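You operate a simulated robot arm through the tools that you are given. There is no shell and no other tool. Be economical: measure what you need, move in short steps, check, and stop when the job is done.

Carry out the task below with a simulated two-armed robot. There is one attempt and no reset: what you move stays moved.

Task
On the yellow tray field, fold the yellow polishing cloth in half, so that its two short edges meet.

The check looks at the end state, three seconds after you hand in, the way a careful person would. Anything else that was tipped, shoved, dropped, spilled or broken makes it a failure. Flat cloth is picked up by pressing the open fingertips on it (5 to 10 N) and closing them slowly along it; thin cloth reads only 2 to 8 mm in the jaws.

Robot
Two 7-joint arms with two-finger parallel grippers on one trunk, on a base that drives. Base frame: it is fixed to the floor where the robot stands at the start and does not move with it; the origin is under the middle of the robot, x ahead of it, y to its left, z up. Readings come in cm, rad, newtons and seconds.
The left shoulder is at the start at [7, 13.4, 107.6], the right one opposite. Places, roughly: yellow polishing cloth [50, 0, 80]; yellow tray field [50, 0, 80]. Payload 1.57 kg a hand.
The tool frame of a hand sits at the grasp point between the pads (the TCP): z along the fingers, y along the line on which they close. The tips reach 3 cm beyond it. Largest opening 8 cm; finger width 1.7, thickness 1.2; the body of the gripper, 4 by 8.2 cm, starts 8 cm behind the TCP.
Orientation is told as [roll, pitch, yaw] about the base's x, y, z axes, in that order, counted from this pose: with the fingers straight down and closing along the base's y, the tool's x points along the base's -x, its y along +y and its z along -z.

Tools
- The arms move only by the tool jog_arm. It takes "left_increments", "right_increments" or both (then of equal length, played together; a hand with none holds still); each is a list of rows, each a list of 7 numbers: the opening, from 0 (shut) to 1 (fully open), then the shift along the tool's x, y, z in units of 40 mm (1.0 is 40 mm), then the turn, a rotation vector about the tool's x, y, z in units of 4 degrees (1.0 is 4 degrees). In form: [[claw, x, y, z, wx, wy, wz], ...]. A call has 1 to 20 rows; each row shifts and turns the commanded pose from where the row before left it, along the tool's axes as they then stand. A call with a number of a shift or a turn outside -1 to 1 is refused whole. Rows are played at 5 a second. More than 5 cm and 0.15 rad between two rows, or a gripper value outside its range, and nothing of the call is played. Where a pose cannot be reached the arm comes as near as it can. A force on the tool above 40 N (or 10 N above the force at the start of the call, whichever is more), or a blocked arm, ends the call early, and 0.2 s more pass. The fingers move at their own pace (about 15.3 cm/s each) and stop on an object; they squeeze with about 31 N. The grip force told is the motor's: it shows also when the fingers shut on nothing. Time passes only in rows, and 0.2 s behind the last, so rows that do not move let the fingers close. It gives the time, the measured TCP pose, the force on the tool (base axes), the opening and the grip force at its end, in the units of the frame above (readings bear some noise), with the torque about the TCP (base axes, N m) and any sound that the robot's microphone picked up, and new pictures: "show" is both (left out), scene, wrist or none (wrist: the cameras of the hands that moved).
- Cameras (640 x 400 px; columns grow to the right, rows downward): "scene" is now at [12.46, 1.52, 127.77]; the picture's right is [0.15, -0.99, 0.00], its down [-0.68, -0.10, -0.72] and it looks along [0.72, 0.11, -0.69] (base axes); focal length 254 px, centre (320, 200). "left" rides on the left gripper at [7.2, 0.7, -12.2] in its tool frame; the picture's right is [-0.09, 1.00, 0.00], its down [-0.84, -0.08, -0.54] and it looks along [-0.54, -0.05, 0.84] (tool axes); focal length 238 px, centre (320, 200). "right" rides on the right gripper at [7.2, -0.7, -12.2] in its tool frame; the picture's right is [0.09, 1.00, 0.00], its down [-0.84, 0.08, -0.54] and it looks along [-0.54, 0.05, 0.84] (tool axes); focal length 238 px, centre (320, 200). There is no depth. A picture from a camera that has moved, and an enlarged one, comes with that camera's place and axes in the base frame and with its lens. The place of the scene camera against the robot may be out by one fixed shift of up to 2.5 cm in any direction.
- lift_body(by): slides the trunk up (or, below 0, down) by that many cm; the arms and the scene camera ride with it, the base frame stays. It gives what a move gives, with no picture.
- base_move(legs): drives the robot by 1 to 6 legs, each [ahead, left, turn to the left] in cm, cm and rad, along the robot's own axes; the way and the turn of a leg run together, so that a leg with both is an arc; at most 150 cm and 3.142 rad a leg. The arms and the cameras ride along, it lands a little off, and it stops where it bumps. It gives what a move gives, and a new picture of the scene camera.
- turn_head(pan, tilt): turns the head with the scene camera to pan (to the left, within 1.501 rad either way) and tilt (down, from -0.506 to 1.204), counted from straight ahead of the robot. It gives what a move gives, and a new picture of the scene camera.
- close_up(camera, box): a new picture of the part [left, top, right, bottom] of that camera's present view, enlarged. It takes no simulated time.
- job_done(): hands the job in; it is judged then, once.

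Go step by step. Nothing tells you exact positions but the pictures and the camera data: compare them with the known pose of the tool, close in by small moves and look again before you grip or let go. The budget is 120 turns and 260 pictures, counting those below and the enlarged ones. Unless the task says otherwise, let go and move clear before handing in, and close with one line.

The tools are called after "Call:" as name(argument=value, ...) on one line, values as JSON. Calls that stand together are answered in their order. jog_arm: Moves the arms, as the interface text tells. Its arguments: {"type":"object","properties":{"left_increments":{"type":"array"},"right_increments":{"type":"array"},"show":{"type":"string","enum":["both","scene","wrist","none"]}},"required":[]} The other tools are called the same way: lift_body (by) slides the trunk up or down; base_move (legs) drives the base; turn_head (pan, tilt) turns the head that bears the scene camera; close_up (camera, box) takes an enlarged picture of a part of a camera's view; job_done () hands the job in.

At the start:

```text
time: 0.0
left_eef_pos: [49.04, 24.56, 98.1]
left_ee_rot: [0.001, 0.001, 0.003]
left_force: [-0.7, -0.2, -0.2]
left_ft_torque: [0.0, -0.03, -0.02]
left_width: 7.98
left_grip_force: 0.0
right_eef_pos: [42.33, -14.84, 97.09]
right_ee_rot: [0.0, -0.002, -0.003]
right_force: [0.8, -0.7, 0.2]
right_ft_torque: [0.04, 0.01, 0.0]
right_width: 8.04
right_grip_force: 0.0
trunk travel left (down, up): [-65.0, 29.0]
robot x, y, heading: [0.02, -0.14, -0.006]
head pan, tilt: [0.147, 0.763]
```

scene: 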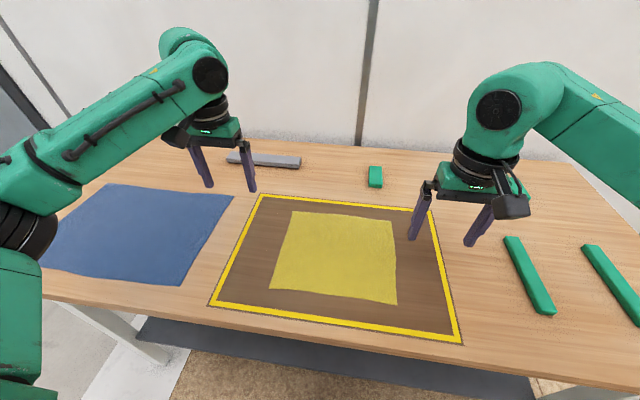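
right: 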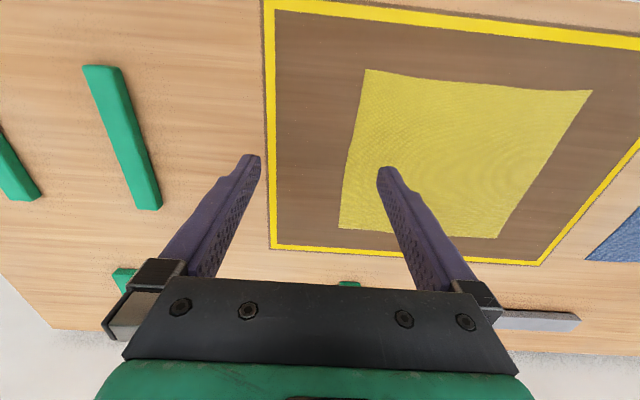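
left: 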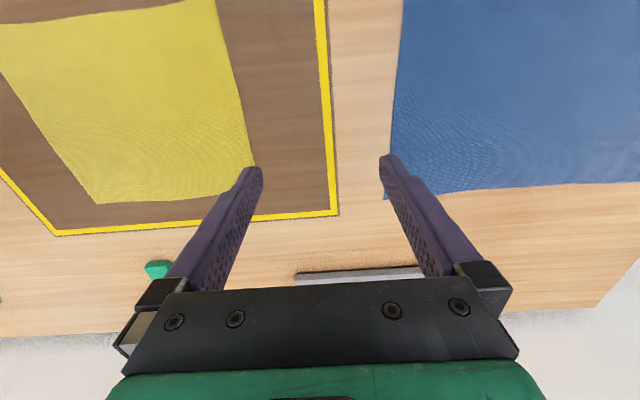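

The scene and wrist views agree if the cloth lies at z ≈ 80.4. Its corners are then near (36.6, −10.5), (36.4, 15), (58.4, 15.4) and (58.8, −10.3), so the short edges run along x at y ≈ −10.4 and y ≈ 15.2. I'll look down to check the clearance between the base and the table before turning the robot a little.

Call:
turn_head(pan=0.0, tilt=1.2)

```text
time: 0.9
left_eef_pos: [48.87, 24.61, 98.1]
left_ee_rot: [-0.001, -0.002, 0.002]
left_force: [0.2, 1.0, 0.8]
left_ft_torque: [0.02, -0.01, 0.02]
left_width: 7.99
left_grip_force: 0.1
right_eef_pos: [42.51, -14.92, 97.06]
right_ee_rot: [0.0, -0.001, -0.001]
right_force: [-0.5, 0.0, 0.3]
right_ft_torque: [-0.02, 0.01, 0.02]
right_width: 8.0
right_grip_force: 0.1
trunk travel left (down, up): [-65.0, 29.0]
robot x, y, heading: [-0.01, -0.25, 0.001]
head pan, tilt: [0.0, 1.201]
camera scene: at [9.91, 0.32, 124.7], right [0.0, -1.0, 0.0], down [-0.93, 0.0, -0.36], along [0.36, 0.0, -0.93], focal length 254 px, centre (320, 200)
```

scene: 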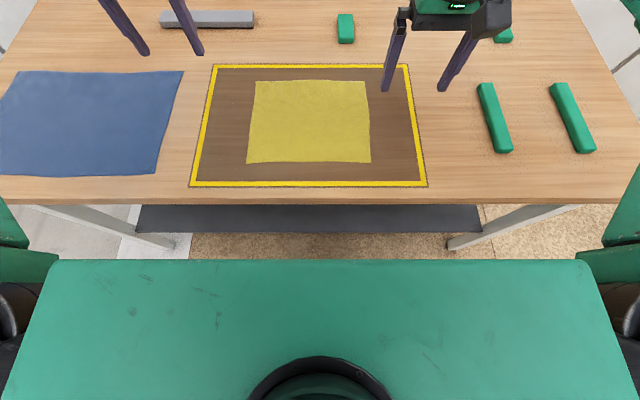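

The trunk front is near x = 12 and the table edge near x = 26, with open floor below. I'll make a small turn to the left with a slight advance, so that the left hand gets the near corner and the right hand the far corner.

Call:
base_move(legs=[[4, 0, 0], [0, 0, 0.35]])

Call:
turn_head(pan=-0.2, tilt=0.95)

```text
time: 2.9
left_eef_pos: [41.54, 39.96, 98.01]
left_ee_rot: [-0.002, 0.001, 0.352]
left_force: [-0.1, -0.2, 0.4]
left_ft_torque: [0.0, 0.02, -0.02]
left_width: 8.02
left_grip_force: 0.0
right_eef_pos: [49.12, 0.63, 97.07]
right_ee_rot: [0.0, 0.0, 0.352]
right_force: [-0.8, 0.6, -0.5]
right_ft_torque: [0.02, -0.01, 0.0]
right_width: 7.99
right_grip_force: 0.2
trunk travel left (down, up): [-65.0, 29.0]
robot x, y, heading: [3.9, 0.15, 0.356]
head pan, tilt: [0.0, 1.201]
camera scene: at [13.27, 3.96, 124.7], right [0.34, -0.94, 0.0], down [-0.88, -0.32, -0.36], along [0.34, 0.12, -0.93], focal length 254 px, centre (320, 200)
```

scene: 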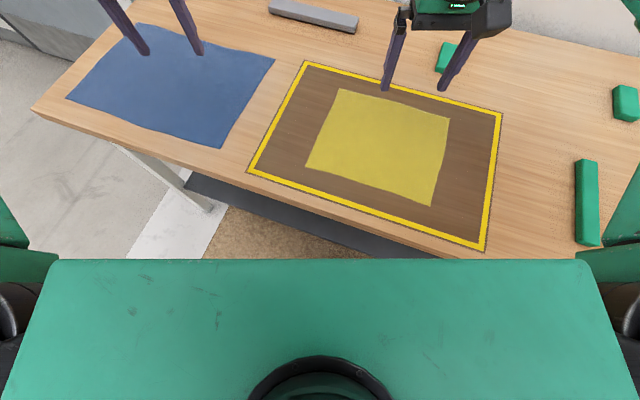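

```text
time: 3.6
left_eef_pos: [41.53, 40.09, 98.17]
left_ee_rot: [0.0, 0.001, 0.353]
left_force: [-0.2, -0.1, 0.3]
left_ft_torque: [0.01, 0.01, -0.01]
left_width: 8.0
left_grip_force: 0.2
right_eef_pos: [49.02, 0.55, 96.92]
right_ee_rot: [0.001, 0.001, 0.349]
right_force: [0.8, -0.2, 0.4]
right_ft_torque: [-0.01, 0.02, 0.0]
right_width: 8.0
right_grip_force: 0.0
trunk travel left (down, up): [-65.0, 29.0]
robot x, y, heading: [3.88, -0.1, 0.349]
head pan, tilt: [-0.201, 0.949]
camera scene: at [15.21, 3.14, 126.31], right [0.15, -0.99, 0.0], down [-0.8, -0.12, -0.58], along [0.57, 0.09, -0.81], focal length 254 px, centre (320, 200)
```

scene: 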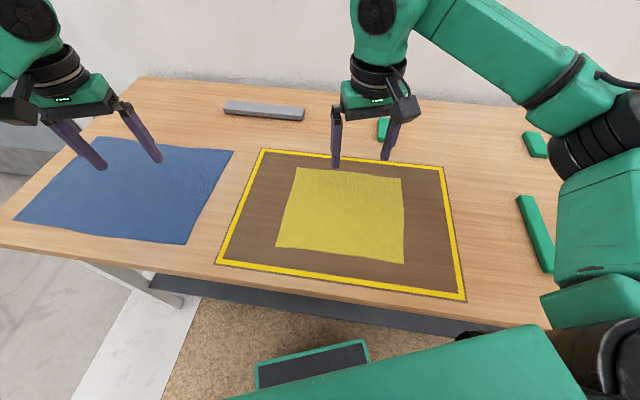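

Base in place. Now I'll square both hands to yaw 0 and hover them over the left short edge, with the left hand near the near corner and the right hand near the far corner.

Call:
jog_arm(left_increments=[[0.3, 0, 0, 0, 0, 0, 1], [0.3, 0, 0, 0, 0, 0, 1], [0.3, 0, 0, 0, 0, 0, 1], [0.3, 0, 0, 0, 0, 0, 1], [0.3, 0, 0, 0, 0, 0, 1], [0.3, 0.11, -0.946, 0.29, 0, 0, 0], [0.3, 0.11, -0.946, 0.29, 0, 0, 0], [0.3, 0.11, -0.946, 0.29, 0, 0, 0], [0.3, 0.11, -0.946, 0.29, 0, 0, 0], [0.3, 0.11, -0.946, 0.29, 0, 0, 0], [0.3, 0.11, -0.946, 0.29, 0, 0, 0], [0.3, 0.11, -0.946, 0.29, 0, 0, 0], [0.3, 0, 0, 0, 0, 0, 0]], right_increments=[[0.3, 0, 0, 0, 0, 0, 1], [0.3, 0, 0, 0, 0, 0, 1], [0.3, 0, 0, 0, 0, 0, 1], [0.3, 0, 0, 0, 0, 0, 1], [0.3, 0, 0, 0, 0, 0, 1], [0.3, -0.267, 0.464, 0.25, 0, 0, 0], [0.3, -0.267, 0.464, 0.25, 0, 0, 0], [0.3, -0.267, 0.464, 0.25, 0, 0, 0], [0.3, -0.267, 0.464, 0.25, 0, 0, 0], [0.3, -0.267, 0.464, 0.25, 0, 0, 0], [0.3, -0.267, 0.464, 0.25, 0, 0, 0], [0.3, -0.267, 0.464, 0.25, 0, 0, 0], [0.3, 0, 0, 0, 0, 0, 0]])

```text
time: 6.4
left_eef_pos: [38.55, 13.45, 89.72]
left_ee_rot: [-0.002, -0.001, 0.004]
left_force: [0.1, 0.0, 0.3]
left_ft_torque: [0.0, 0.01, 0.02]
left_width: 2.41
left_grip_force: 0.1
right_eef_pos: [56.34, 13.65, 89.87]
right_ee_rot: [0.0, 0.001, 0.002]
right_force: [0.1, 0.7, -0.3]
right_ft_torque: [0.02, -0.04, 0.02]
right_width: 2.41
right_grip_force: 0.0
trunk travel left (down, up): [-65.0, 29.0]
robot x, y, heading: [3.96, 0.02, 0.351]
head pan, tilt: [-0.201, 0.949]
camera scene: at [15.18, 3.15, 126.32], right [0.15, -0.99, 0.0], down [-0.8, -0.12, -0.58], along [0.58, 0.09, -0.81], focal length 254 px, centre (320, 200)
camera right: at [49.19, 12.95, 102.14], right [-0.09, 1.0, 0.0], down [0.84, 0.08, 0.54], along [0.54, 0.05, -0.84], focal length 238 px, centre (320, 200)
camera left: at [31.43, 14.21, 101.94], right [0.09, 1.0, 0.0], down [0.84, -0.07, 0.54], along [0.54, -0.05, -0.84], focal length 238 px, centre (320, 200)
```

scene: 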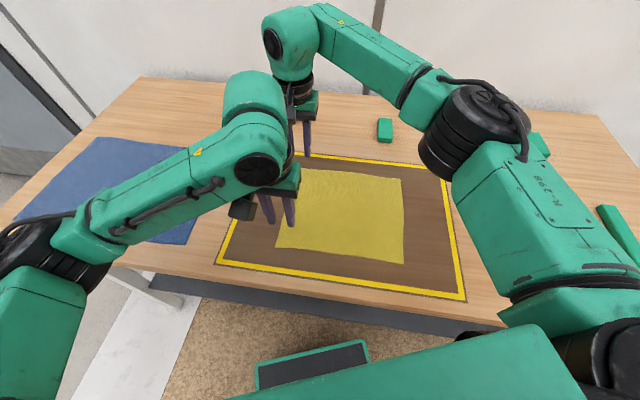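
right: 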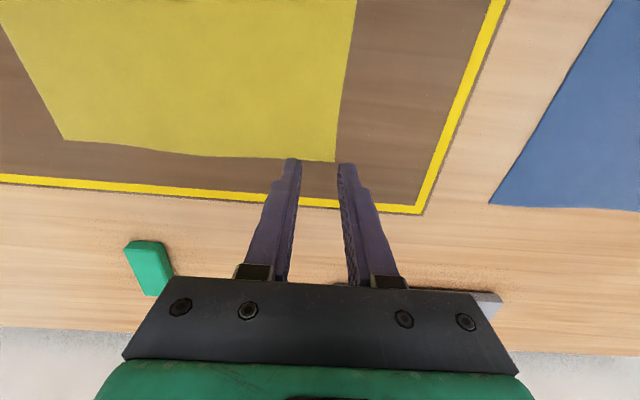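
left: 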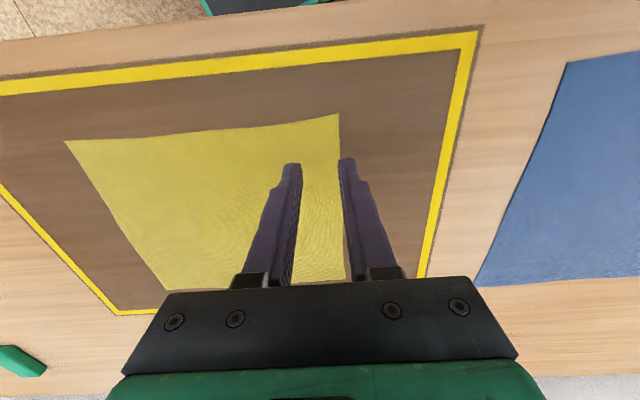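

The left-edge corners are confirmed at about (36.5, 15.3) and (58.5, 15.3), with the surface near z = 80.5. I'm shifting both hands slightly inward so the outer fingers stay just on the cloth, then lowering.

Call:
jog_arm(left_increments=[[0.25, 0, -0.06, 0.45, 0, 0, 0], [0.25, 0, -0.06, 0.45, 0, 0, 0], [0.25, 0, 0, 0.4, 0, 0, 0], [0.25, 0, 0, 0, 0, 0, 0]], right_increments=[[0.25, 0, -0.08, 0.45, 0, 0, 0], [0.25, 0, -0.08, 0.45, 0, 0, 0], [0.25, 0, 0, 0.43, 0, 0, 0], [0.25, 0, 0, 0, 0, 0, 0]])

```text
time: 7.4
left_eef_pos: [38.67, 13.05, 84.69]
left_ee_rot: [-0.002, 0.0, 0.007]
left_force: [-0.1, -0.4, 1.0]
left_ft_torque: [-0.02, 0.02, 0.02]
left_width: 2.02
left_grip_force: 0.1
right_eef_pos: [56.36, 12.81, 84.86]
right_ee_rot: [0.0, 0.0, 0.002]
right_force: [-0.5, -0.6, 0.0]
right_ft_torque: [-0.01, 0.01, 0.03]
right_width: 2.01
right_grip_force: 0.1
trunk travel left (down, up): [-65.0, 29.0]
robot x, y, heading: [4.3, 0.08, 0.356]
head pan, tilt: [-0.201, 0.949]
camera scene: at [15.21, 3.12, 126.32], right [0.15, -0.99, 0.0], down [-0.8, -0.12, -0.58], along [0.58, 0.09, -0.81], focal length 254 px, centre (320, 200)
camera right: at [49.32, 12.26, 96.89], right [-0.09, 1.0, 0.0], down [0.84, 0.08, 0.54], along [0.54, 0.05, -0.84], focal length 238 px, centre (320, 200)
camera left: at [31.44, 13.75, 96.9], right [0.09, 1.0, 0.0], down [0.84, -0.07, 0.54], along [0.54, -0.05, -0.84], focal length 238 px, centre (320, 200)
```

scene: 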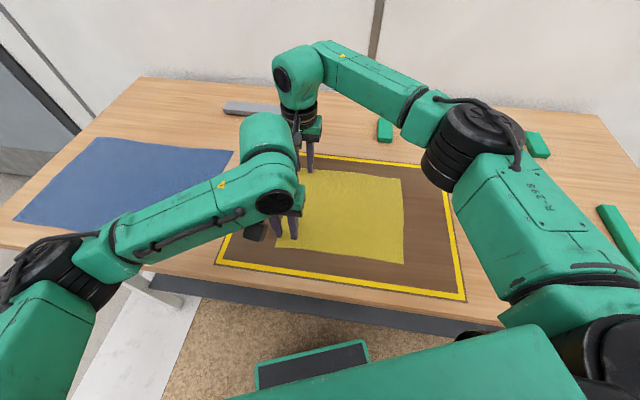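
right: 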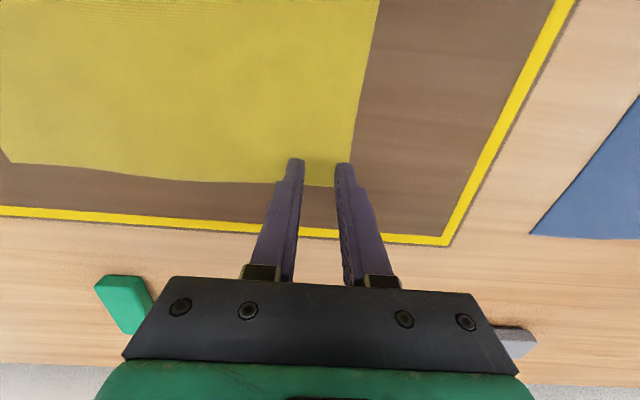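
left: 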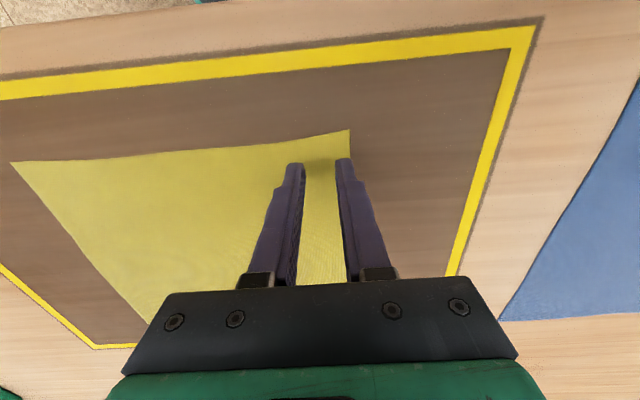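

The tips are about 1 cm above the cloth and just inside the edge. I'm lowering gently to feel contact.

Call:
jog_arm(left_increments=[[0.25, 0, 0, 0.1, 0, 0, 0], [0.25, 0, 0, 0.1, 0, 0, 0], [0.25, 0, 0, 0.05, 0, 0, 0], [0.25, 0, 0, 0, 0, 0, 0]], right_increments=[[0.25, 0, 0, 0.1, 0, 0, 0], [0.25, 0, 0, 0.1, 0, 0, 0], [0.25, 0, 0, 0.05, 0, 0, 0], [0.25, 0, 0, 0, 0, 0, 0]], show="none")

```text
time: 8.4
left_eef_pos: [38.68, 13.05, 83.63]
left_ee_rot: [0.002, 0.0, 0.003]
left_force: [-0.1, 0.4, 1.0]
left_ft_torque: [0.01, -0.01, 0.01]
left_width: 2.0
left_grip_force: 0.0
right_eef_pos: [56.53, 12.82, 83.85]
right_ee_rot: [0.001, -0.002, 0.002]
right_force: [-0.1, 0.4, 0.5]
right_ft_torque: [0.04, 0.0, -0.02]
right_width: 2.01
right_grip_force: 0.1
trunk travel left (down, up): [-65.0, 29.0]
robot x, y, heading: [4.0, -0.35, 0.354]
head pan, tilt: [-0.201, 0.949]
```

Call:
jog_arm(left_increments=[[0.25, 0, 0, 0.05, 0, 0, 0], [0.25, 0, 0, 0.05, 0, 0, 0], [0.25, 0, 0, 0, 0, 0, 0]], right_increments=[[0.25, 0, 0, 0.05, 0, 0, 0], [0.25, 0, 0, 0.05, 0, 0, 0], [0.25, 0, 0, 0, 0, 0, 0]], show="none")

```text
time: 9.2
left_eef_pos: [38.55, 12.93, 83.35]
left_ee_rot: [-0.001, 0.0, 0.004]
left_force: [-0.1, -0.5, 0.5]
left_ft_torque: [-0.01, -0.01, -0.04]
left_width: 2.01
left_grip_force: 0.0
right_eef_pos: [56.44, 12.83, 83.36]
right_ee_rot: [0.001, 0.0, 0.002]
right_force: [0.6, 0.3, -0.3]
right_ft_torque: [0.0, -0.02, -0.01]
right_width: 1.99
right_grip_force: 0.1
trunk travel left (down, up): [-65.0, 29.0]
robot x, y, heading: [4.18, -0.06, 0.352]
head pan, tilt: [-0.201, 0.949]
```

There's no contact yet. I'm continuing down in 1 mm steps.

Call:
jog_arm(left_increments=[[0.25, 0, 0, 0.05, 0, 0, 0], [0.25, 0, 0, 0.025, 0, 0, 0], [0.25, 0, 0, 0, 0, 0, 0]], right_increments=[[0.25, 0, 0, 0.05, 0, 0, 0], [0.25, 0, 0, 0.025, 0, 0, 0], [0.25, 0, 0, 0, 0, 0, 0]], show="wrist")

```text
time: 10.0
left_eef_pos: [38.53, 12.84, 83.19]
left_ee_rot: [-0.001, -0.004, 0.006]
left_force: [0.9, 0.7, 4.3]
left_ft_torque: [0.04, -0.07, 0.0]
left_width: 1.99
left_grip_force: 0.1
right_eef_pos: [56.32, 12.88, 83.15]
right_ee_rot: [0.003, -0.002, 0.002]
right_force: [1.3, -0.4, 6.5]
right_ft_torque: [0.01, -0.06, 0.03]
right_width: 1.99
right_grip_force: 0.0
trunk travel left (down, up): [-65.0, 29.0]
robot x, y, heading: [4.18, -0.12, 0.355]
head pan, tilt: [-0.201, 0.949]
camera right: at [49.21, 12.25, 95.22], right [-0.09, 1.0, 0.0], down [0.84, 0.08, 0.54], along [0.54, 0.05, -0.84], focal length 238 px, centre (320, 200)
camera left: at [31.32, 13.73, 95.38], right [0.09, 1.0, 0.0], down [0.84, -0.07, 0.54], along [0.54, -0.05, -0.84], focal length 238 px, centre (320, 200)
```

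right: 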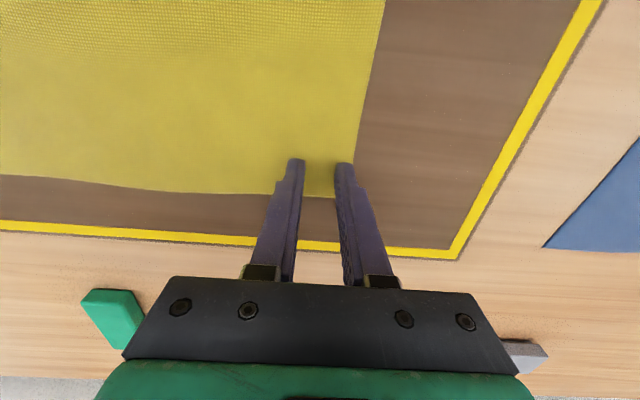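
left: 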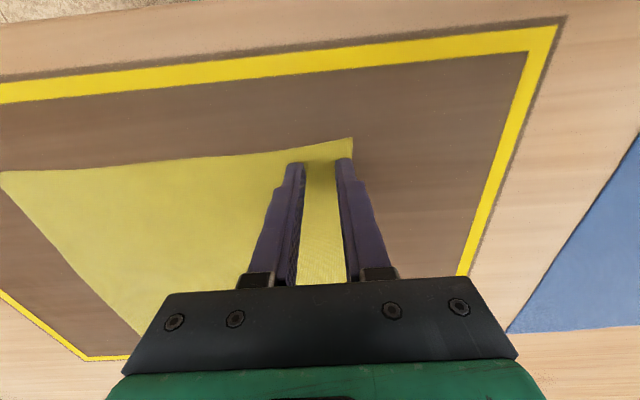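

Contact at 4–6 N on both hands, with tips just inside the edge. Now I'll close slowly.

Call:
jog_arm(left_increments=[[0.25, 0, 0, 0.03, 0, 0, 0], [0.22, 0, 0, 0, 0, 0, 0], [0.19, 0, 0, 0, 0, 0, 0], [0.16, 0, 0, 0, 0, 0, 0], [0.13, 0, 0, 0, 0, 0, 0], [0.1, 0, 0, 0, 0, 0, 0], [0.07, 0, 0, 0, 0, 0, 0], [0.04, 0, 0, 0, 0, 0, 0], [0.02, 0, 0, 0, 0, 0, 0], [0, 0, 0, 0, 0, 0, 0], [0, 0, 0, 0, 0, 0, 0], [0, 0, 0, 0, 0, 0, 0]], right_increments=[[0.25, 0, 0, 0.01, 0, 0, 0], [0.22, 0, 0, 0, 0, 0, 0], [0.19, 0, 0, 0, 0, 0, 0], [0.16, 0, 0, 0, 0, 0, 0], [0.13, 0, 0, 0, 0, 0, 0], [0.1, 0, 0, 0, 0, 0, 0], [0.07, 0, 0, 0, 0, 0, 0], [0.04, 0, 0, 0, 0, 0, 0], [0.02, 0, 0, 0, 0, 0, 0], [0, 0, 0, 0, 0, 0, 0], [0, 0, 0, 0, 0, 0, 0], [0, 0, 0, 0, 0, 0, 0]], show="wrist")

```text
time: 12.6
left_eef_pos: [38.45, 12.89, 83.04]
left_ee_rot: [0.0, -0.004, 0.005]
left_force: [2.8, -0.6, 31.7]
left_ft_torque: [-0.01, -0.01, 0.0]
left_width: 0.18
left_grip_force: 24.1
right_eef_pos: [56.15, 12.82, 83.17]
right_ee_rot: [0.002, -0.002, 0.003]
right_force: [0.1, 0.1, -0.5]
right_ft_torque: [-0.02, 0.02, -0.02]
right_width: 0.17
right_grip_force: 24.0
trunk travel left (down, up): [-65.0, 29.0]
robot x, y, heading: [4.36, -0.14, 0.351]
head pan, tilt: [-0.201, 0.949]
camera right: at [49.03, 12.17, 95.27], right [-0.09, 1.0, 0.0], down [0.84, 0.08, 0.54], along [0.54, 0.05, -0.84], focal length 238 px, centre (320, 200)
camera left: at [31.2, 13.67, 95.34], right [0.09, 1.0, 0.0], down [0.83, -0.07, 0.55], along [0.54, -0.05, -0.84], focal length 238 px, centre (320, 200)
```

right: 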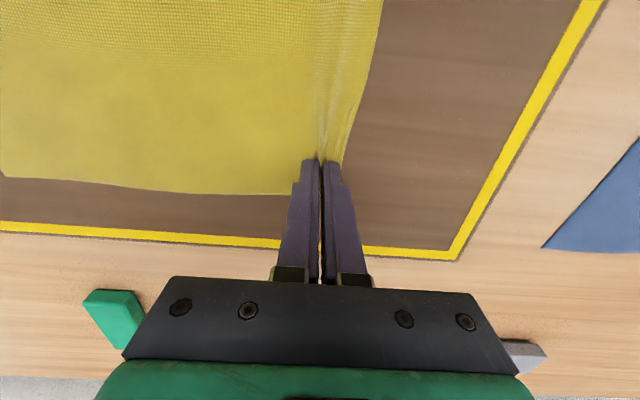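
left: 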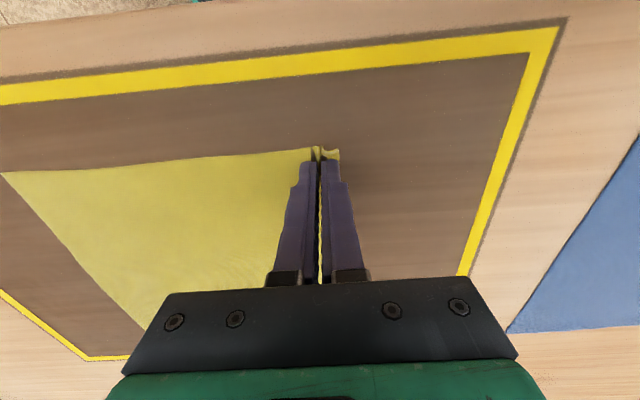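

Both pinches took cloth (about 2 mm in each jaw). I'm lifting straight up a little and checking that both hold.

Call:
jog_arm(left_increments=[[0, 0, 0, -0.2, 0, 0, 0], [0, 0, -0.1, -0.25, 0, 0, 0], [0, 0, -0.1, -0.3, 0, 0, 0], [0, 0, 0, 0, 0, 0, 0]], right_increments=[[0, 0, 0, -0.2, 0, 0, 0], [0, 0, -0.1, -0.25, 0, 0, 0], [0, 0, -0.1, -0.3, 0, 0, 0], [0, 0, 0, 0, 0, 0, 0]])

```text
time: 13.6
left_eef_pos: [38.59, 12.09, 85.89]
left_ee_rot: [0.001, 0.002, 0.004]
left_force: [-0.1, 0.2, -0.1]
left_ft_torque: [0.0, -0.02, 0.01]
left_width: 0.21
left_grip_force: 23.8
right_eef_pos: [56.36, 12.25, 86.03]
right_ee_rot: [0.0, -0.001, 0.002]
right_force: [-0.4, 0.5, -0.3]
right_ft_torque: [0.0, 0.01, 0.03]
right_width: 0.17
right_grip_force: 23.6
trunk travel left (down, up): [-65.0, 29.0]
robot x, y, heading: [4.19, -0.14, 0.354]
head pan, tilt: [-0.201, 0.949]
camera scene: at [15.22, 3.17, 126.31], right [0.15, -0.99, 0.0], down [-0.8, -0.12, -0.58], along [0.58, 0.09, -0.81], focal length 254 px, centre (320, 200)
camera right: at [49.29, 11.53, 98.15], right [-0.09, 1.0, 0.0], down [0.84, 0.08, 0.54], along [0.54, 0.05, -0.84], focal length 238 px, centre (320, 200)
camera left: at [31.38, 12.98, 98.17], right [0.09, 1.0, 0.0], down [0.84, -0.07, 0.54], along [0.54, -0.05, -0.84], focal length 238 px, centre (320, 200)
```

scene: 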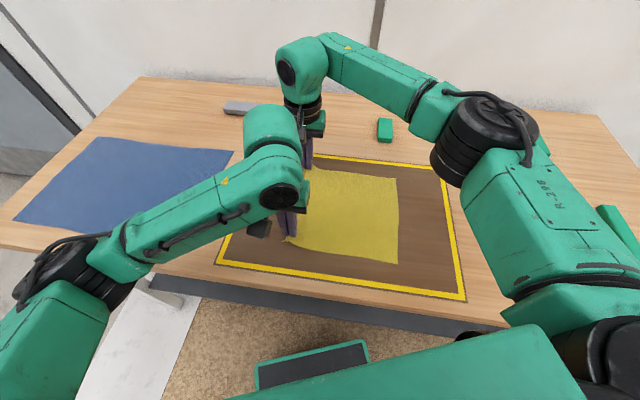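
right: 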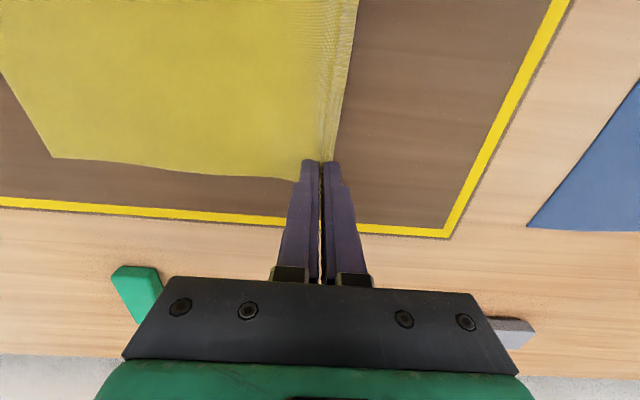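
left: 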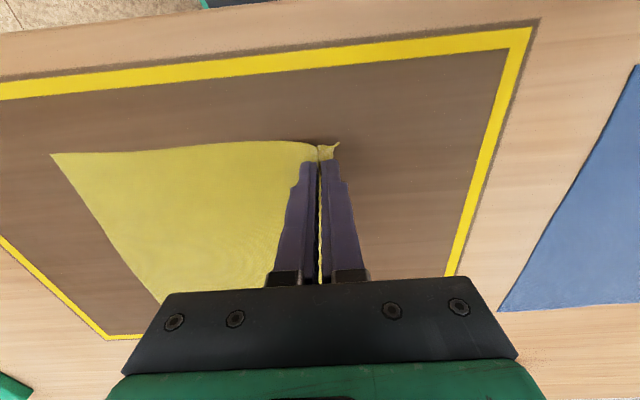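

Both hold and the edge is lifting. I'm continuing along an arc to the top, then rolling the hands a bit so the fingers trail back toward the cloth.

Call:
jog_arm(left_increments=[[0, 0, -0.2, -0.325, 0, 0, 0], [0, 0, -0.2, -0.325, 0, 0, 0], [0, 0, -0.31, -0.25, 0, 0, 0], [0, 0, -0.31, -0.25, 0, 0, 0], [0, 0, -0.375, -0.15, 0, 0, 0], [0, 0, -0.375, -0.15, 0, 0, 0], [0, 0, -0.375, -0.04, 0, 0, 0], [0, 0, -0.375, -0.04, 0, 0, 0], [0, 0, 0, 0, -1, 0, 0], [0, 0, 0, 0, -1, 0, 0], [0, 0, 0, 0, -1, 0, 0], [0, 0, 0, 0, -1, 0, 0], [0, 0, 0, 0, -1, 0, 0], [0, 0, 0, 0, -1, 0, 0], [0, 0, 0, 0, -1, 0, 0], [0, 0, 0, 0, 0, 0, 0]], right_increments=[[0, 0, -0.2, -0.325, 0, 0, 0], [0, 0, -0.2, -0.325, 0, 0, 0], [0, 0, -0.31, -0.25, 0, 0, 0], [0, 0, -0.31, -0.25, 0, 0, 0], [0, 0, -0.375, -0.15, 0, 0, 0], [0, 0, -0.375, -0.15, 0, 0, 0], [0, 0, -0.375, -0.04, 0, 0, 0], [0, 0, -0.375, -0.04, 0, 0, 0], [0, 0, 0, 0, -1, 0, 0], [0, 0, 0, 0, -1, 0, 0], [0, 0, 0, 0, -1, 0, 0], [0, 0, 0, 0, -1, 0, 0], [0, 0, 0, 0, -1, 0, 0], [0, 0, 0, 0, -1, 0, 0], [0, 0, 0, 0, -1, 0, 0], [0, 0, 0, 0, 0, 0, 0]])

```text
time: 17.0
left_eef_pos: [38.6, 2.1, 92.15]
left_ee_rot: [0.491, 0.0, 0.004]
left_force: [-0.2, -0.2, -0.6]
left_ft_torque: [-0.02, 0.01, -0.01]
left_width: 0.18
left_grip_force: 23.2
right_eef_pos: [56.36, 2.09, 92.13]
right_ee_rot: [0.49, -0.001, 0.003]
right_force: [0.5, 0.1, 0.1]
right_ft_torque: [-0.03, 0.01, 0.01]
right_width: 0.14
right_grip_force: 23.3
trunk travel left (down, up): [-65.0, 29.0]
robot x, y, heading: [4.26, 0.04, 0.358]
head pan, tilt: [-0.201, 0.949]
camera scene: at [15.23, 3.2, 126.32], right [0.15, -0.99, 0.0], down [-0.8, -0.12, -0.58], along [0.58, 0.09, -0.81], focal length 254 px, centre (320, 200)
camera right: at [49.3, -4.22, 102.47], right [-0.09, 0.88, 0.47], down [0.84, -0.18, 0.51], along [0.54, 0.44, -0.72], focal length 238 px, centre (320, 200)
camera left: at [31.44, -2.9, 103.27], right [0.09, 0.88, 0.47], down [0.84, -0.32, 0.44], along [0.54, 0.35, -0.77], focal length 238 px, centre (320, 200)
```

scene: 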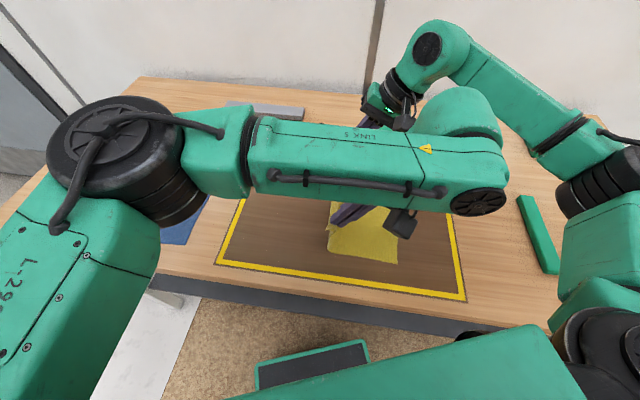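
right: 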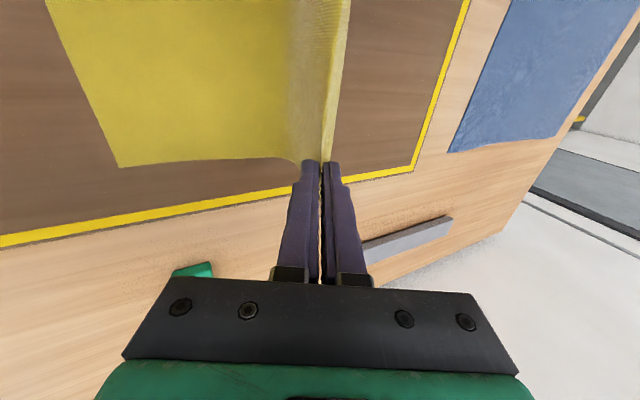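
left: 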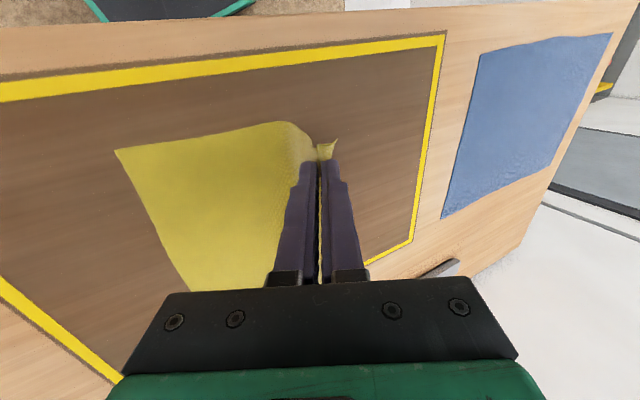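

The cloth hangs cleanly from both hands. The bottom right edge now sits near y ≈ −9.1, since the cloth slid about 1 cm. I'll roll further and carry the edge across and down.

Call:
jog_arm(left_increments=[[0, 0, 0, 0, -1, 0, 0], [0, 0, 0, 0, -1, 0, 0], [0, 0, 0, 0, -1, 0, 0], [0, 0, 0, 0, -1, 0, 0], [0, 0, 0, 0, -1, 0, 0], [0, 0, -0.229, -0.254, 0, 0, 0], [0, 0, -0.229, -0.254, 0, 0, 0], [0, 0, -0.229, -0.254, 0, 0, 0], [0, 0, -0.347, -0.136, 0, 0, 0], [0, 0, -0.347, -0.136, 0, 0, 0], [0, 0, -0.347, -0.136, 0, 0, 0], [0, 0, 0, 0, 0, 0, 0]], right_increments=[[0, 0, 0, 0, -1, 0, 0], [0, 0, 0, 0, -1, 0, 0], [0, 0, 0, 0, -1, 0, 0], [0, 0, 0, 0, -1, 0, 0], [0, 0, 0, 0, -1, 0, 0], [0, 0, -0.229, -0.254, 0, 0, 0], [0, 0, -0.229, -0.254, 0, 0, 0], [0, 0, -0.229, -0.254, 0, 0, 0], [0, 0, -0.347, -0.136, 0, 0, 0], [0, 0, -0.347, -0.136, 0, 0, 0], [0, 0, -0.347, -0.136, 0, 0, 0], [0, 0, 0, 0, 0, 0, 0]])

```text
time: 19.6
left_eef_pos: [36.26, 5.55, 91.47]
left_ee_rot: [0.837, 0.003, 0.002]
left_force: [0.0, 0.0, 0.3]
left_ft_torque: [-0.01, 0.01, 0.02]
left_width: 0.19
left_grip_force: 23.7
left hand out of reach, approached as far as the arm can: row 3, 4, 5, 6, 7, 8, 9, 10, 11
right_eef_pos: [56.19, -6.0, 90.06]
right_ee_rot: [0.837, -0.003, 0.0]
right_force: [0.1, 0.1, 0.1]
right_ft_torque: [0.03, -0.02, 0.03]
right_width: 0.02
right_grip_force: 21.0
trunk travel left (down, up): [-65.0, 29.0]
robot x, y, heading: [4.17, -0.1, 0.355]
head pan, tilt: [-0.201, 0.949]
camera scene: at [15.23, 3.14, 126.32], right [0.15, -0.99, 0.0], down [-0.8, -0.12, -0.58], along [0.58, 0.09, -0.81], focal length 254 px, centre (320, 200)
camera right: at [49.22, -15.48, 97.72], right [-0.09, 0.67, 0.74], down [0.84, -0.35, 0.42], along [0.54, 0.66, -0.52], focal length 238 px, centre (320, 200)
camera left: at [29.1, -3.01, 100.27], right [0.09, 0.67, 0.74], down [0.84, -0.45, 0.3], along [0.54, 0.59, -0.6], focal length 238 px, centre (320, 200)
```

scene: 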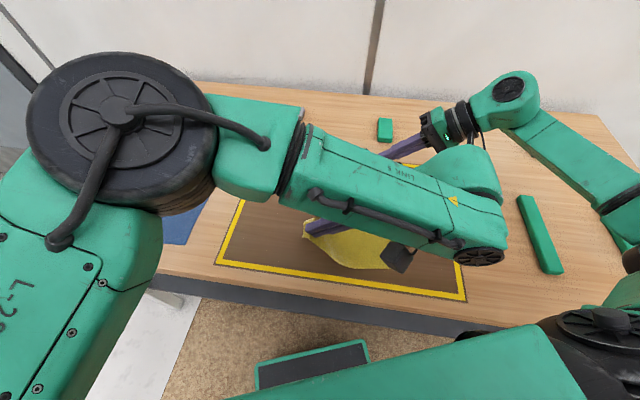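
right: 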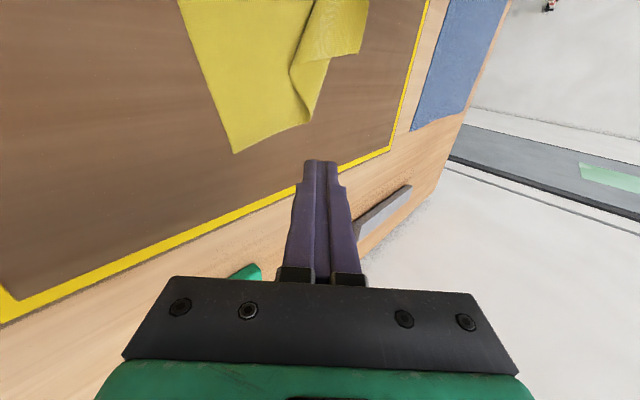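
left: 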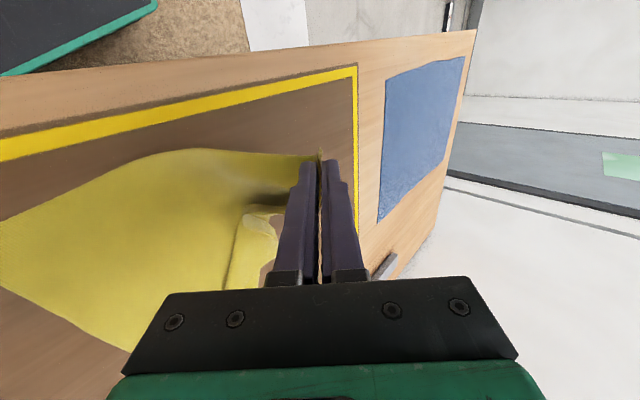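

The left wrist ran out of roll, and the right hand lost the cloth because the left hand stayed behind. The left hand still holds the near-left corner, so I'll bring it back to a smaller roll and see where it stands.

Call:
jog_arm(left_increments=[[0, 0, 0, 0, 1, 0, 0], [0, 0, 0, 0, 1, 0, 0], [0, 0, 0, 0, 1, 0, 0], [0, 0, 0, 0, 1, 0, 0], [0, 0, 0, 0, 1, 0, 0], [0, 0, 0, 0, 1, 0, 0], [0, 0, 0, 0, 1, 0, 0], [0, 0, 0, 0, 0, 0, 0]], show="both")

```text
time: 21.4
left_eef_pos: [36.26, 5.5, 91.46]
left_ee_rot: [0.348, 0.0, 0.003]
left_force: [-0.4, 0.0, 0.1]
left_ft_torque: [0.02, 0.02, 0.01]
left_width: 0.16
left_grip_force: 23.3
right_eef_pos: [56.36, -6.01, 90.18]
right_ee_rot: [0.838, 0.0, 0.001]
right_force: [-0.7, -0.2, 0.1]
right_ft_torque: [0.04, 0.01, 0.01]
right_width: 0.0
right_grip_force: 21.5
trunk travel left (down, up): [-65.0, 29.0]
robot x, y, heading: [4.06, -0.39, 0.353]
head pan, tilt: [-0.201, 0.949]
camera scene: at [15.22, 3.08, 126.32], right [0.15, -0.99, 0.0], down [-0.8, -0.12, -0.58], along [0.58, 0.09, -0.81], focal length 254 px, centre (320, 200)
camera left: at [29.15, 2.07, 103.26], right [0.09, 0.94, 0.34], down [0.84, -0.25, 0.48], along [0.54, 0.24, -0.81], focal length 238 px, centre (320, 200)
```

scene: 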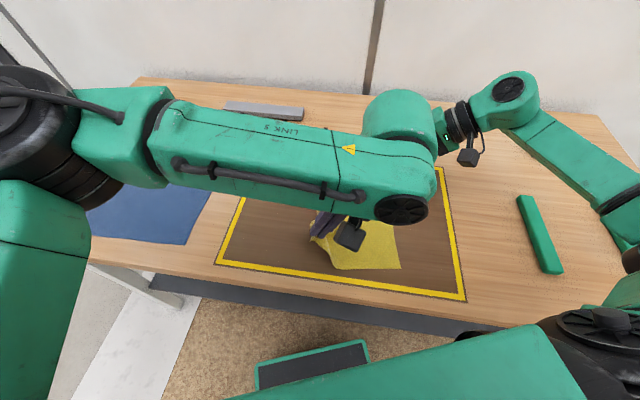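
left: 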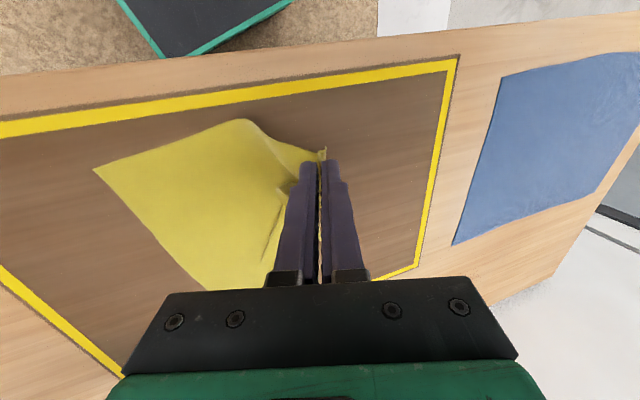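

The left hand is back under control at (36.3, 5.5, 91.5), still holding. I'll return both hands upright, then check how the far part of the cloth lies.

Call:
jog_arm(left_increments=[[0, 0, 0, 0, 1, 0, 0], [0, 0, 0, 0, 1, 0, 0], [0, 0, 0, 0, 1, 0, 0], [0, 0, 0, 0, 1, 0, 0], [0, 0, 0, 0, 1, 0, 0], [0, 0, 0, 0, 0, 0, 0], [0, 0, 0, 0, 0, 0, 0], [0, 0, 0, 0, 0, 0, 0], [0, 0, 0, 0, 0, 0, 0], [0, 0, 0, 0, 0, 0, 0], [0, 0, 0, 0, 0, 0, 0], [0, 0, 0, 0, 0, 0, 0]], right_increments=[[0, 0, 0, 0, 1, 0, 0], [0, 0, 0, 0, 1, 0, 0], [0, 0, 0, 0, 1, 0, 0], [0, 0, 0, 0, 1, 0, 0], [0, 0, 0, 0, 1, 0, 0], [0, 0, 0, 0, 1, 0, 0], [0, 0, 0, 0, 1, 0, 0], [0, 0, 0, 0, 1, 0, 0], [0, 0, 0, 0, 1, 0, 0], [0, 0, 0, 0, 1, 0, 0], [0, 0, 0, 0, 1, 0, 0], [0, 0, 0, -1, 1, 0, 0]], show="wrist")

```text
time: 24.0
left_eef_pos: [36.31, 5.56, 91.48]
left_ee_rot: [-0.002, 0.001, 0.004]
left_force: [0.6, 0.3, -0.6]
left_ft_torque: [0.02, -0.01, -0.02]
left_width: 0.17
left_grip_force: 23.8
right_eef_pos: [56.29, -6.09, 94.08]
right_ee_rot: [-0.001, 0.0, 0.001]
right_force: [-0.2, 0.2, 0.6]
right_ft_torque: [-0.03, 0.01, -0.02]
right_width: 0.0
right_grip_force: 21.4
trunk travel left (down, up): [-65.0, 29.0]
robot x, y, heading: [3.98, 0.02, 0.355]
head pan, tilt: [-0.201, 0.949]
camera right: at [49.13, -6.8, 106.13], right [-0.09, 1.0, 0.0], down [0.84, 0.08, 0.54], along [0.54, 0.05, -0.84], focal length 238 px, centre (320, 200)
camera left: at [29.08, 6.38, 103.75], right [0.09, 1.0, 0.0], down [0.84, -0.07, 0.54], along [0.54, -0.05, -0.84], focal length 238 px, centre (320, 200)
```

right: 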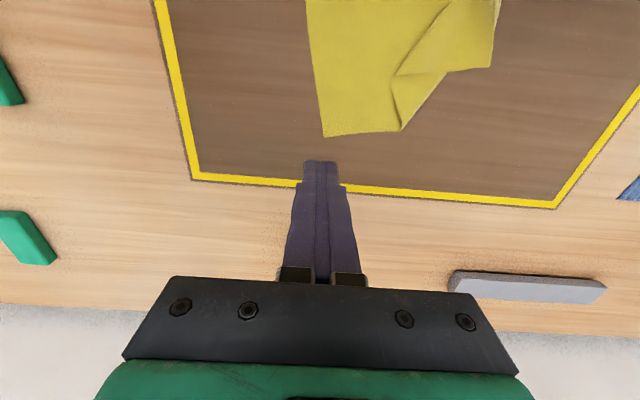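
left: 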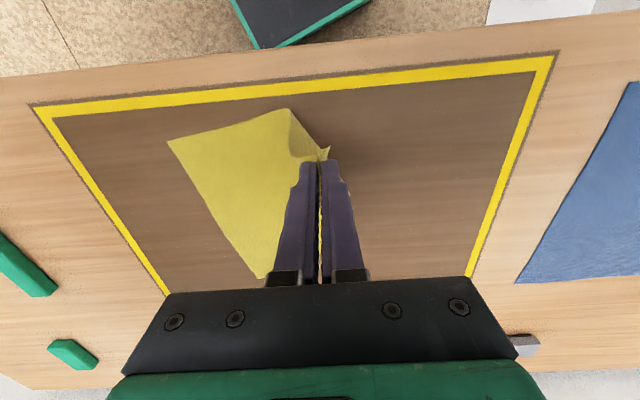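

The far-left corner fell back to about (49, 9.4). I'll fold in sequence: the left hand lays its near corner on the near-right corner at about (36, −9.5), then the right hand brings the far corner.

Call:
jog_arm(left_increments=[[0, -0.07, -0.48, 0.05, 0, 0, 0], [0, -0.07, -0.48, 0.05, 0, 0, 0], [0, -0.07, -0.48, 0.1, 0, 0, 0], [0, -0.07, -0.48, 0.1, 0, 0, 0], [0, -0.07, -0.48, 0.15, 0, 0, 0], [0, -0.07, -0.48, 0.2, 0, 0, 0], [0, 0, -0.28, 0.4, 0, 0, 0], [0, 0, -0.28, 0.4, 0, 0, 0], [0, 0, 0, 0, 0, 0, 0]], right_increments=[[0, 0, -0.5, -0.1, 0, 0, 0], [0, 0, -0.5, -0.1, 0, 0, 0], [0, 0, 0, 0, 0, 0, 0], [0, 0, 0, 0, 0, 0, 0], [0, 0, 0, 0, 0, 0, 0], [0, 0, 0, 0, 0, 0, 0], [0, 0, 0, 0, 0, 0, 0], [0, 0, 0, 0, 0, 0, 0], [0, 0, 0, 0, 0, 0, 0]])

```text
time: 26.0
left_eef_pos: [38.15, -8.35, 85.74]
left_ee_rot: [-0.003, -0.001, 0.003]
left_force: [1.4, -0.7, 1.0]
left_ft_torque: [0.04, 0.01, 0.0]
left_width: 0.21
left_grip_force: 23.3
right_eef_pos: [56.4, -10.14, 94.75]
right_ee_rot: [0.001, -0.001, 0.001]
right_force: [-0.5, 0.0, 0.1]
right_ft_torque: [0.0, 0.0, 0.0]
right_width: 0.02
right_grip_force: 21.1
trunk travel left (down, up): [-65.0, 29.0]
robot x, y, heading: [4.1, -0.1, 0.355]
head pan, tilt: [-0.201, 0.949]
camera scene: at [15.21, 3.15, 126.32], right [0.15, -0.99, 0.0], down [-0.8, -0.12, -0.58], along [0.58, 0.09, -0.81], focal length 254 px, centre (320, 200)
camera right: at [49.33, -10.84, 106.94], right [-0.09, 1.0, 0.0], down [0.84, 0.08, 0.54], along [0.54, 0.05, -0.84], focal length 238 px, centre (320, 200)
camera left: at [30.93, -7.47, 97.94], right [0.09, 1.0, 0.0], down [0.84, -0.07, 0.54], along [0.54, -0.05, -0.84], focal length 238 px, centre (320, 200)
```

scene: 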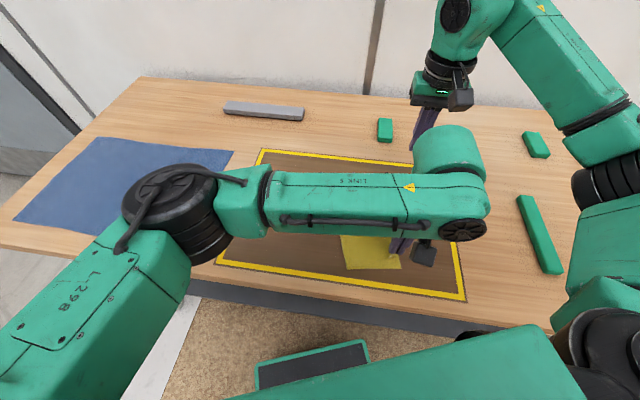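
right: 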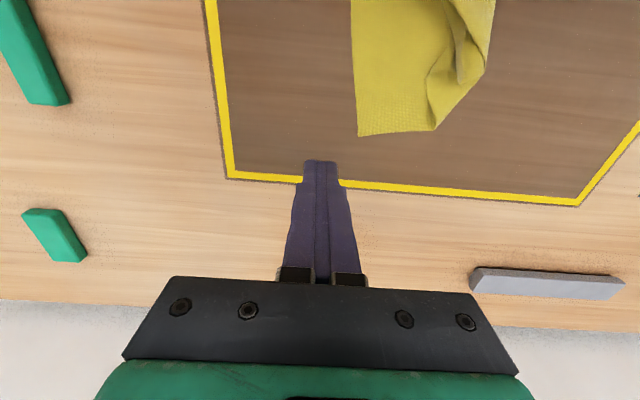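
left: 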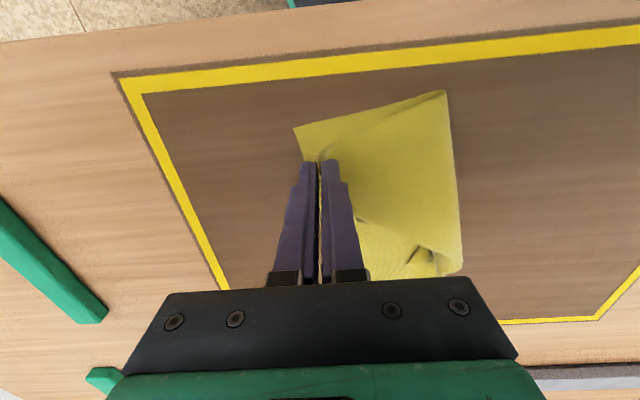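

The near corner is almost over its mate at (35.7, −9.9). I'm lowering the last bit and opening slowly.

Call:
jog_arm(left_increments=[[0, 0.03, -0.1, 0.15, 0, 0, 0], [0, 0.03, -0.1, 0.15, 0, 0, 0], [0, 0, 0, 0.1, 0, 0, 0], [0, 0, 0, 0, 0, 0, 0], [0.06, 0, 0, 0, 0, 0, 0], [0.12, 0, 0, 0, 0, 0, 0], [0.2, 0, 0, 0, 0, 0, 0], [0.2, 0, 0, 0, 0, 0, 0]], show="wrist")

```text
time: 27.8
left_eef_pos: [37.79, -9.05, 84.08]
left_ee_rot: [0.0, -0.001, 0.004]
left_force: [0.1, -0.7, -0.2]
left_ft_torque: [-0.05, 0.0, 0.01]
left_width: 1.62
left_grip_force: 0.1
right_eef_pos: [56.52, -10.18, 94.75]
right_ee_rot: [-0.001, 0.0, 0.0]
right_force: [0.4, 0.5, -0.2]
right_ft_torque: [-0.02, 0.0, -0.02]
right_width: 0.01
right_grip_force: 21.3
trunk travel left (down, up): [-65.0, 29.0]
robot x, y, heading: [4.2, 0.32, 0.348]
head pan, tilt: [-0.201, 0.949]
camera left: at [30.55, -8.28, 96.35], right [0.09, 1.0, 0.0], down [0.84, -0.07, 0.54], along [0.54, -0.05, -0.84], focal length 238 px, centre (320, 200)
```

left: 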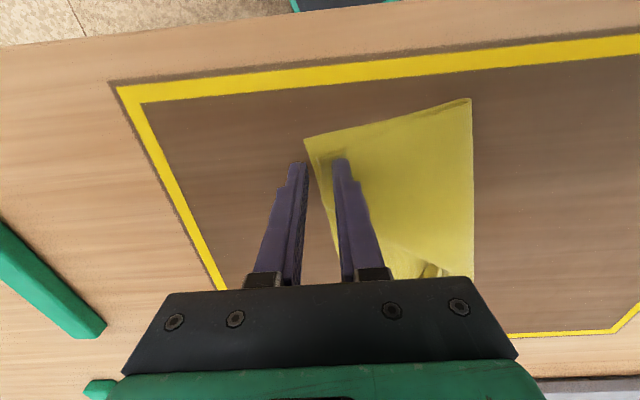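

Released neatly. I'm lifting the left hand and clearing it to the left to look at the whole.

Call:
jog_arm(left_increments=[[0.2, 0, 0, -0.5, 0, 0, 0], [0.2, 0, 0, -1, 0, 0, 0], [0.2, 0, 0, -1, 0, 0, 0], [0.2, 0.3, 0.8, -0.5, 0, 0, 0], [0.2, 0.3, 1, 0, 0, 0, 0], [0.2, 0, 1, 0, 0, 0, 0], [0.2, 0, 1, 0, 0, 0, 0], [0.2, 0, 1, 0, 0, 0, 0], [0.2, 0, 1, 0, 0, 0, 0], [0.2, 0, 1, 0, 0, 0, 0], [0.2, 0, 1, 0, 0, 0, 0], [0.2, 0, 1, 0, 0, 0, 0]], show="scene")

Call:
close_up(camera="scene", box=[200, 130, 480, 310])

Call:
close_up(camera="right", box=[200, 0, 640, 200])

```text
time: 30.4
left_eef_pos: [35.29, 26.05, 96.12]
left_ee_rot: [-0.002, 0.001, 0.004]
left_force: [-0.4, 0.4, -0.7]
left_ft_torque: [0.05, -0.03, -0.02]
left_width: 1.6
left_grip_force: 0.0
right_eef_pos: [56.34, -10.15, 94.75]
right_ee_rot: [0.0, 0.0, 0.002]
right_force: [-0.4, -0.5, 0.4]
right_ft_torque: [0.0, 0.0, 0.03]
right_width: 0.03
right_grip_force: 21.3
trunk travel left (down, up): [-65.0, 29.0]
robot x, y, heading: [3.99, 0.25, 0.353]
head pan, tilt: [-0.201, 0.949]
camera scene: at [15.17, 3.25, 126.32], right [0.15, -0.99, 0.0], down [-0.8, -0.12, -0.58], along [0.58, 0.09, -0.81], focal length 254 px, centre (320, 200)
```

scene: 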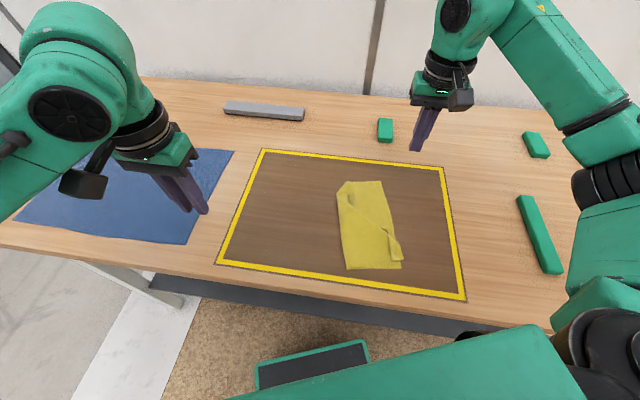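

```text
2.22 times, centred on (340, 220) of scene
camera zoom: at [15.17, 3.25, 126.32], right [0.15, -0.99, 0.0], down [-0.8, -0.12, -0.58], along [0.58, 0.09, -0.81], focal length 565 px, centre (276, 156)
```

zoom: 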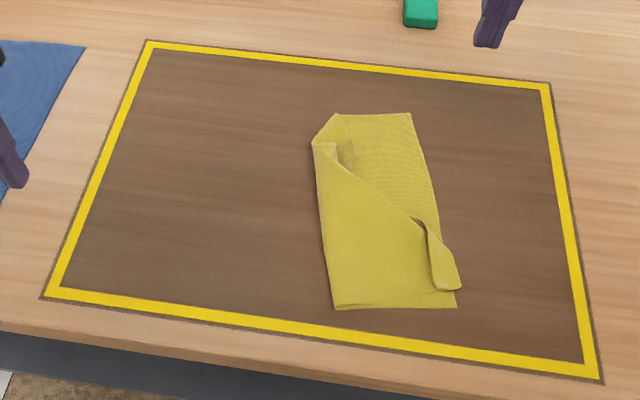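

```text
1.45 times, centred on (420, 100) of right
camera zoom: at [49.29, -10.76, 106.97], right [-0.09, 1.0, 0.0], down [0.84, 0.08, 0.54], along [0.54, 0.05, -0.84], focal length 347 px, centre (174, 346)
```

zoom: 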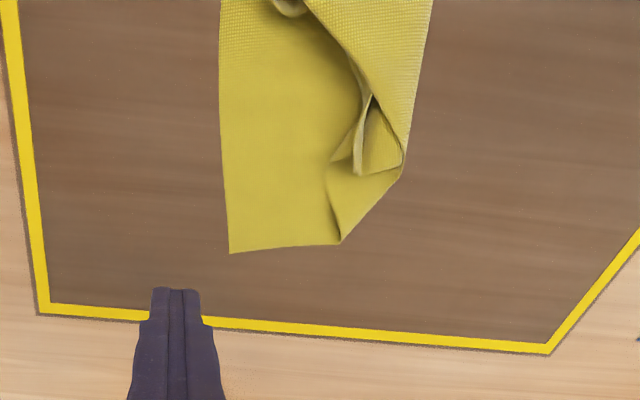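

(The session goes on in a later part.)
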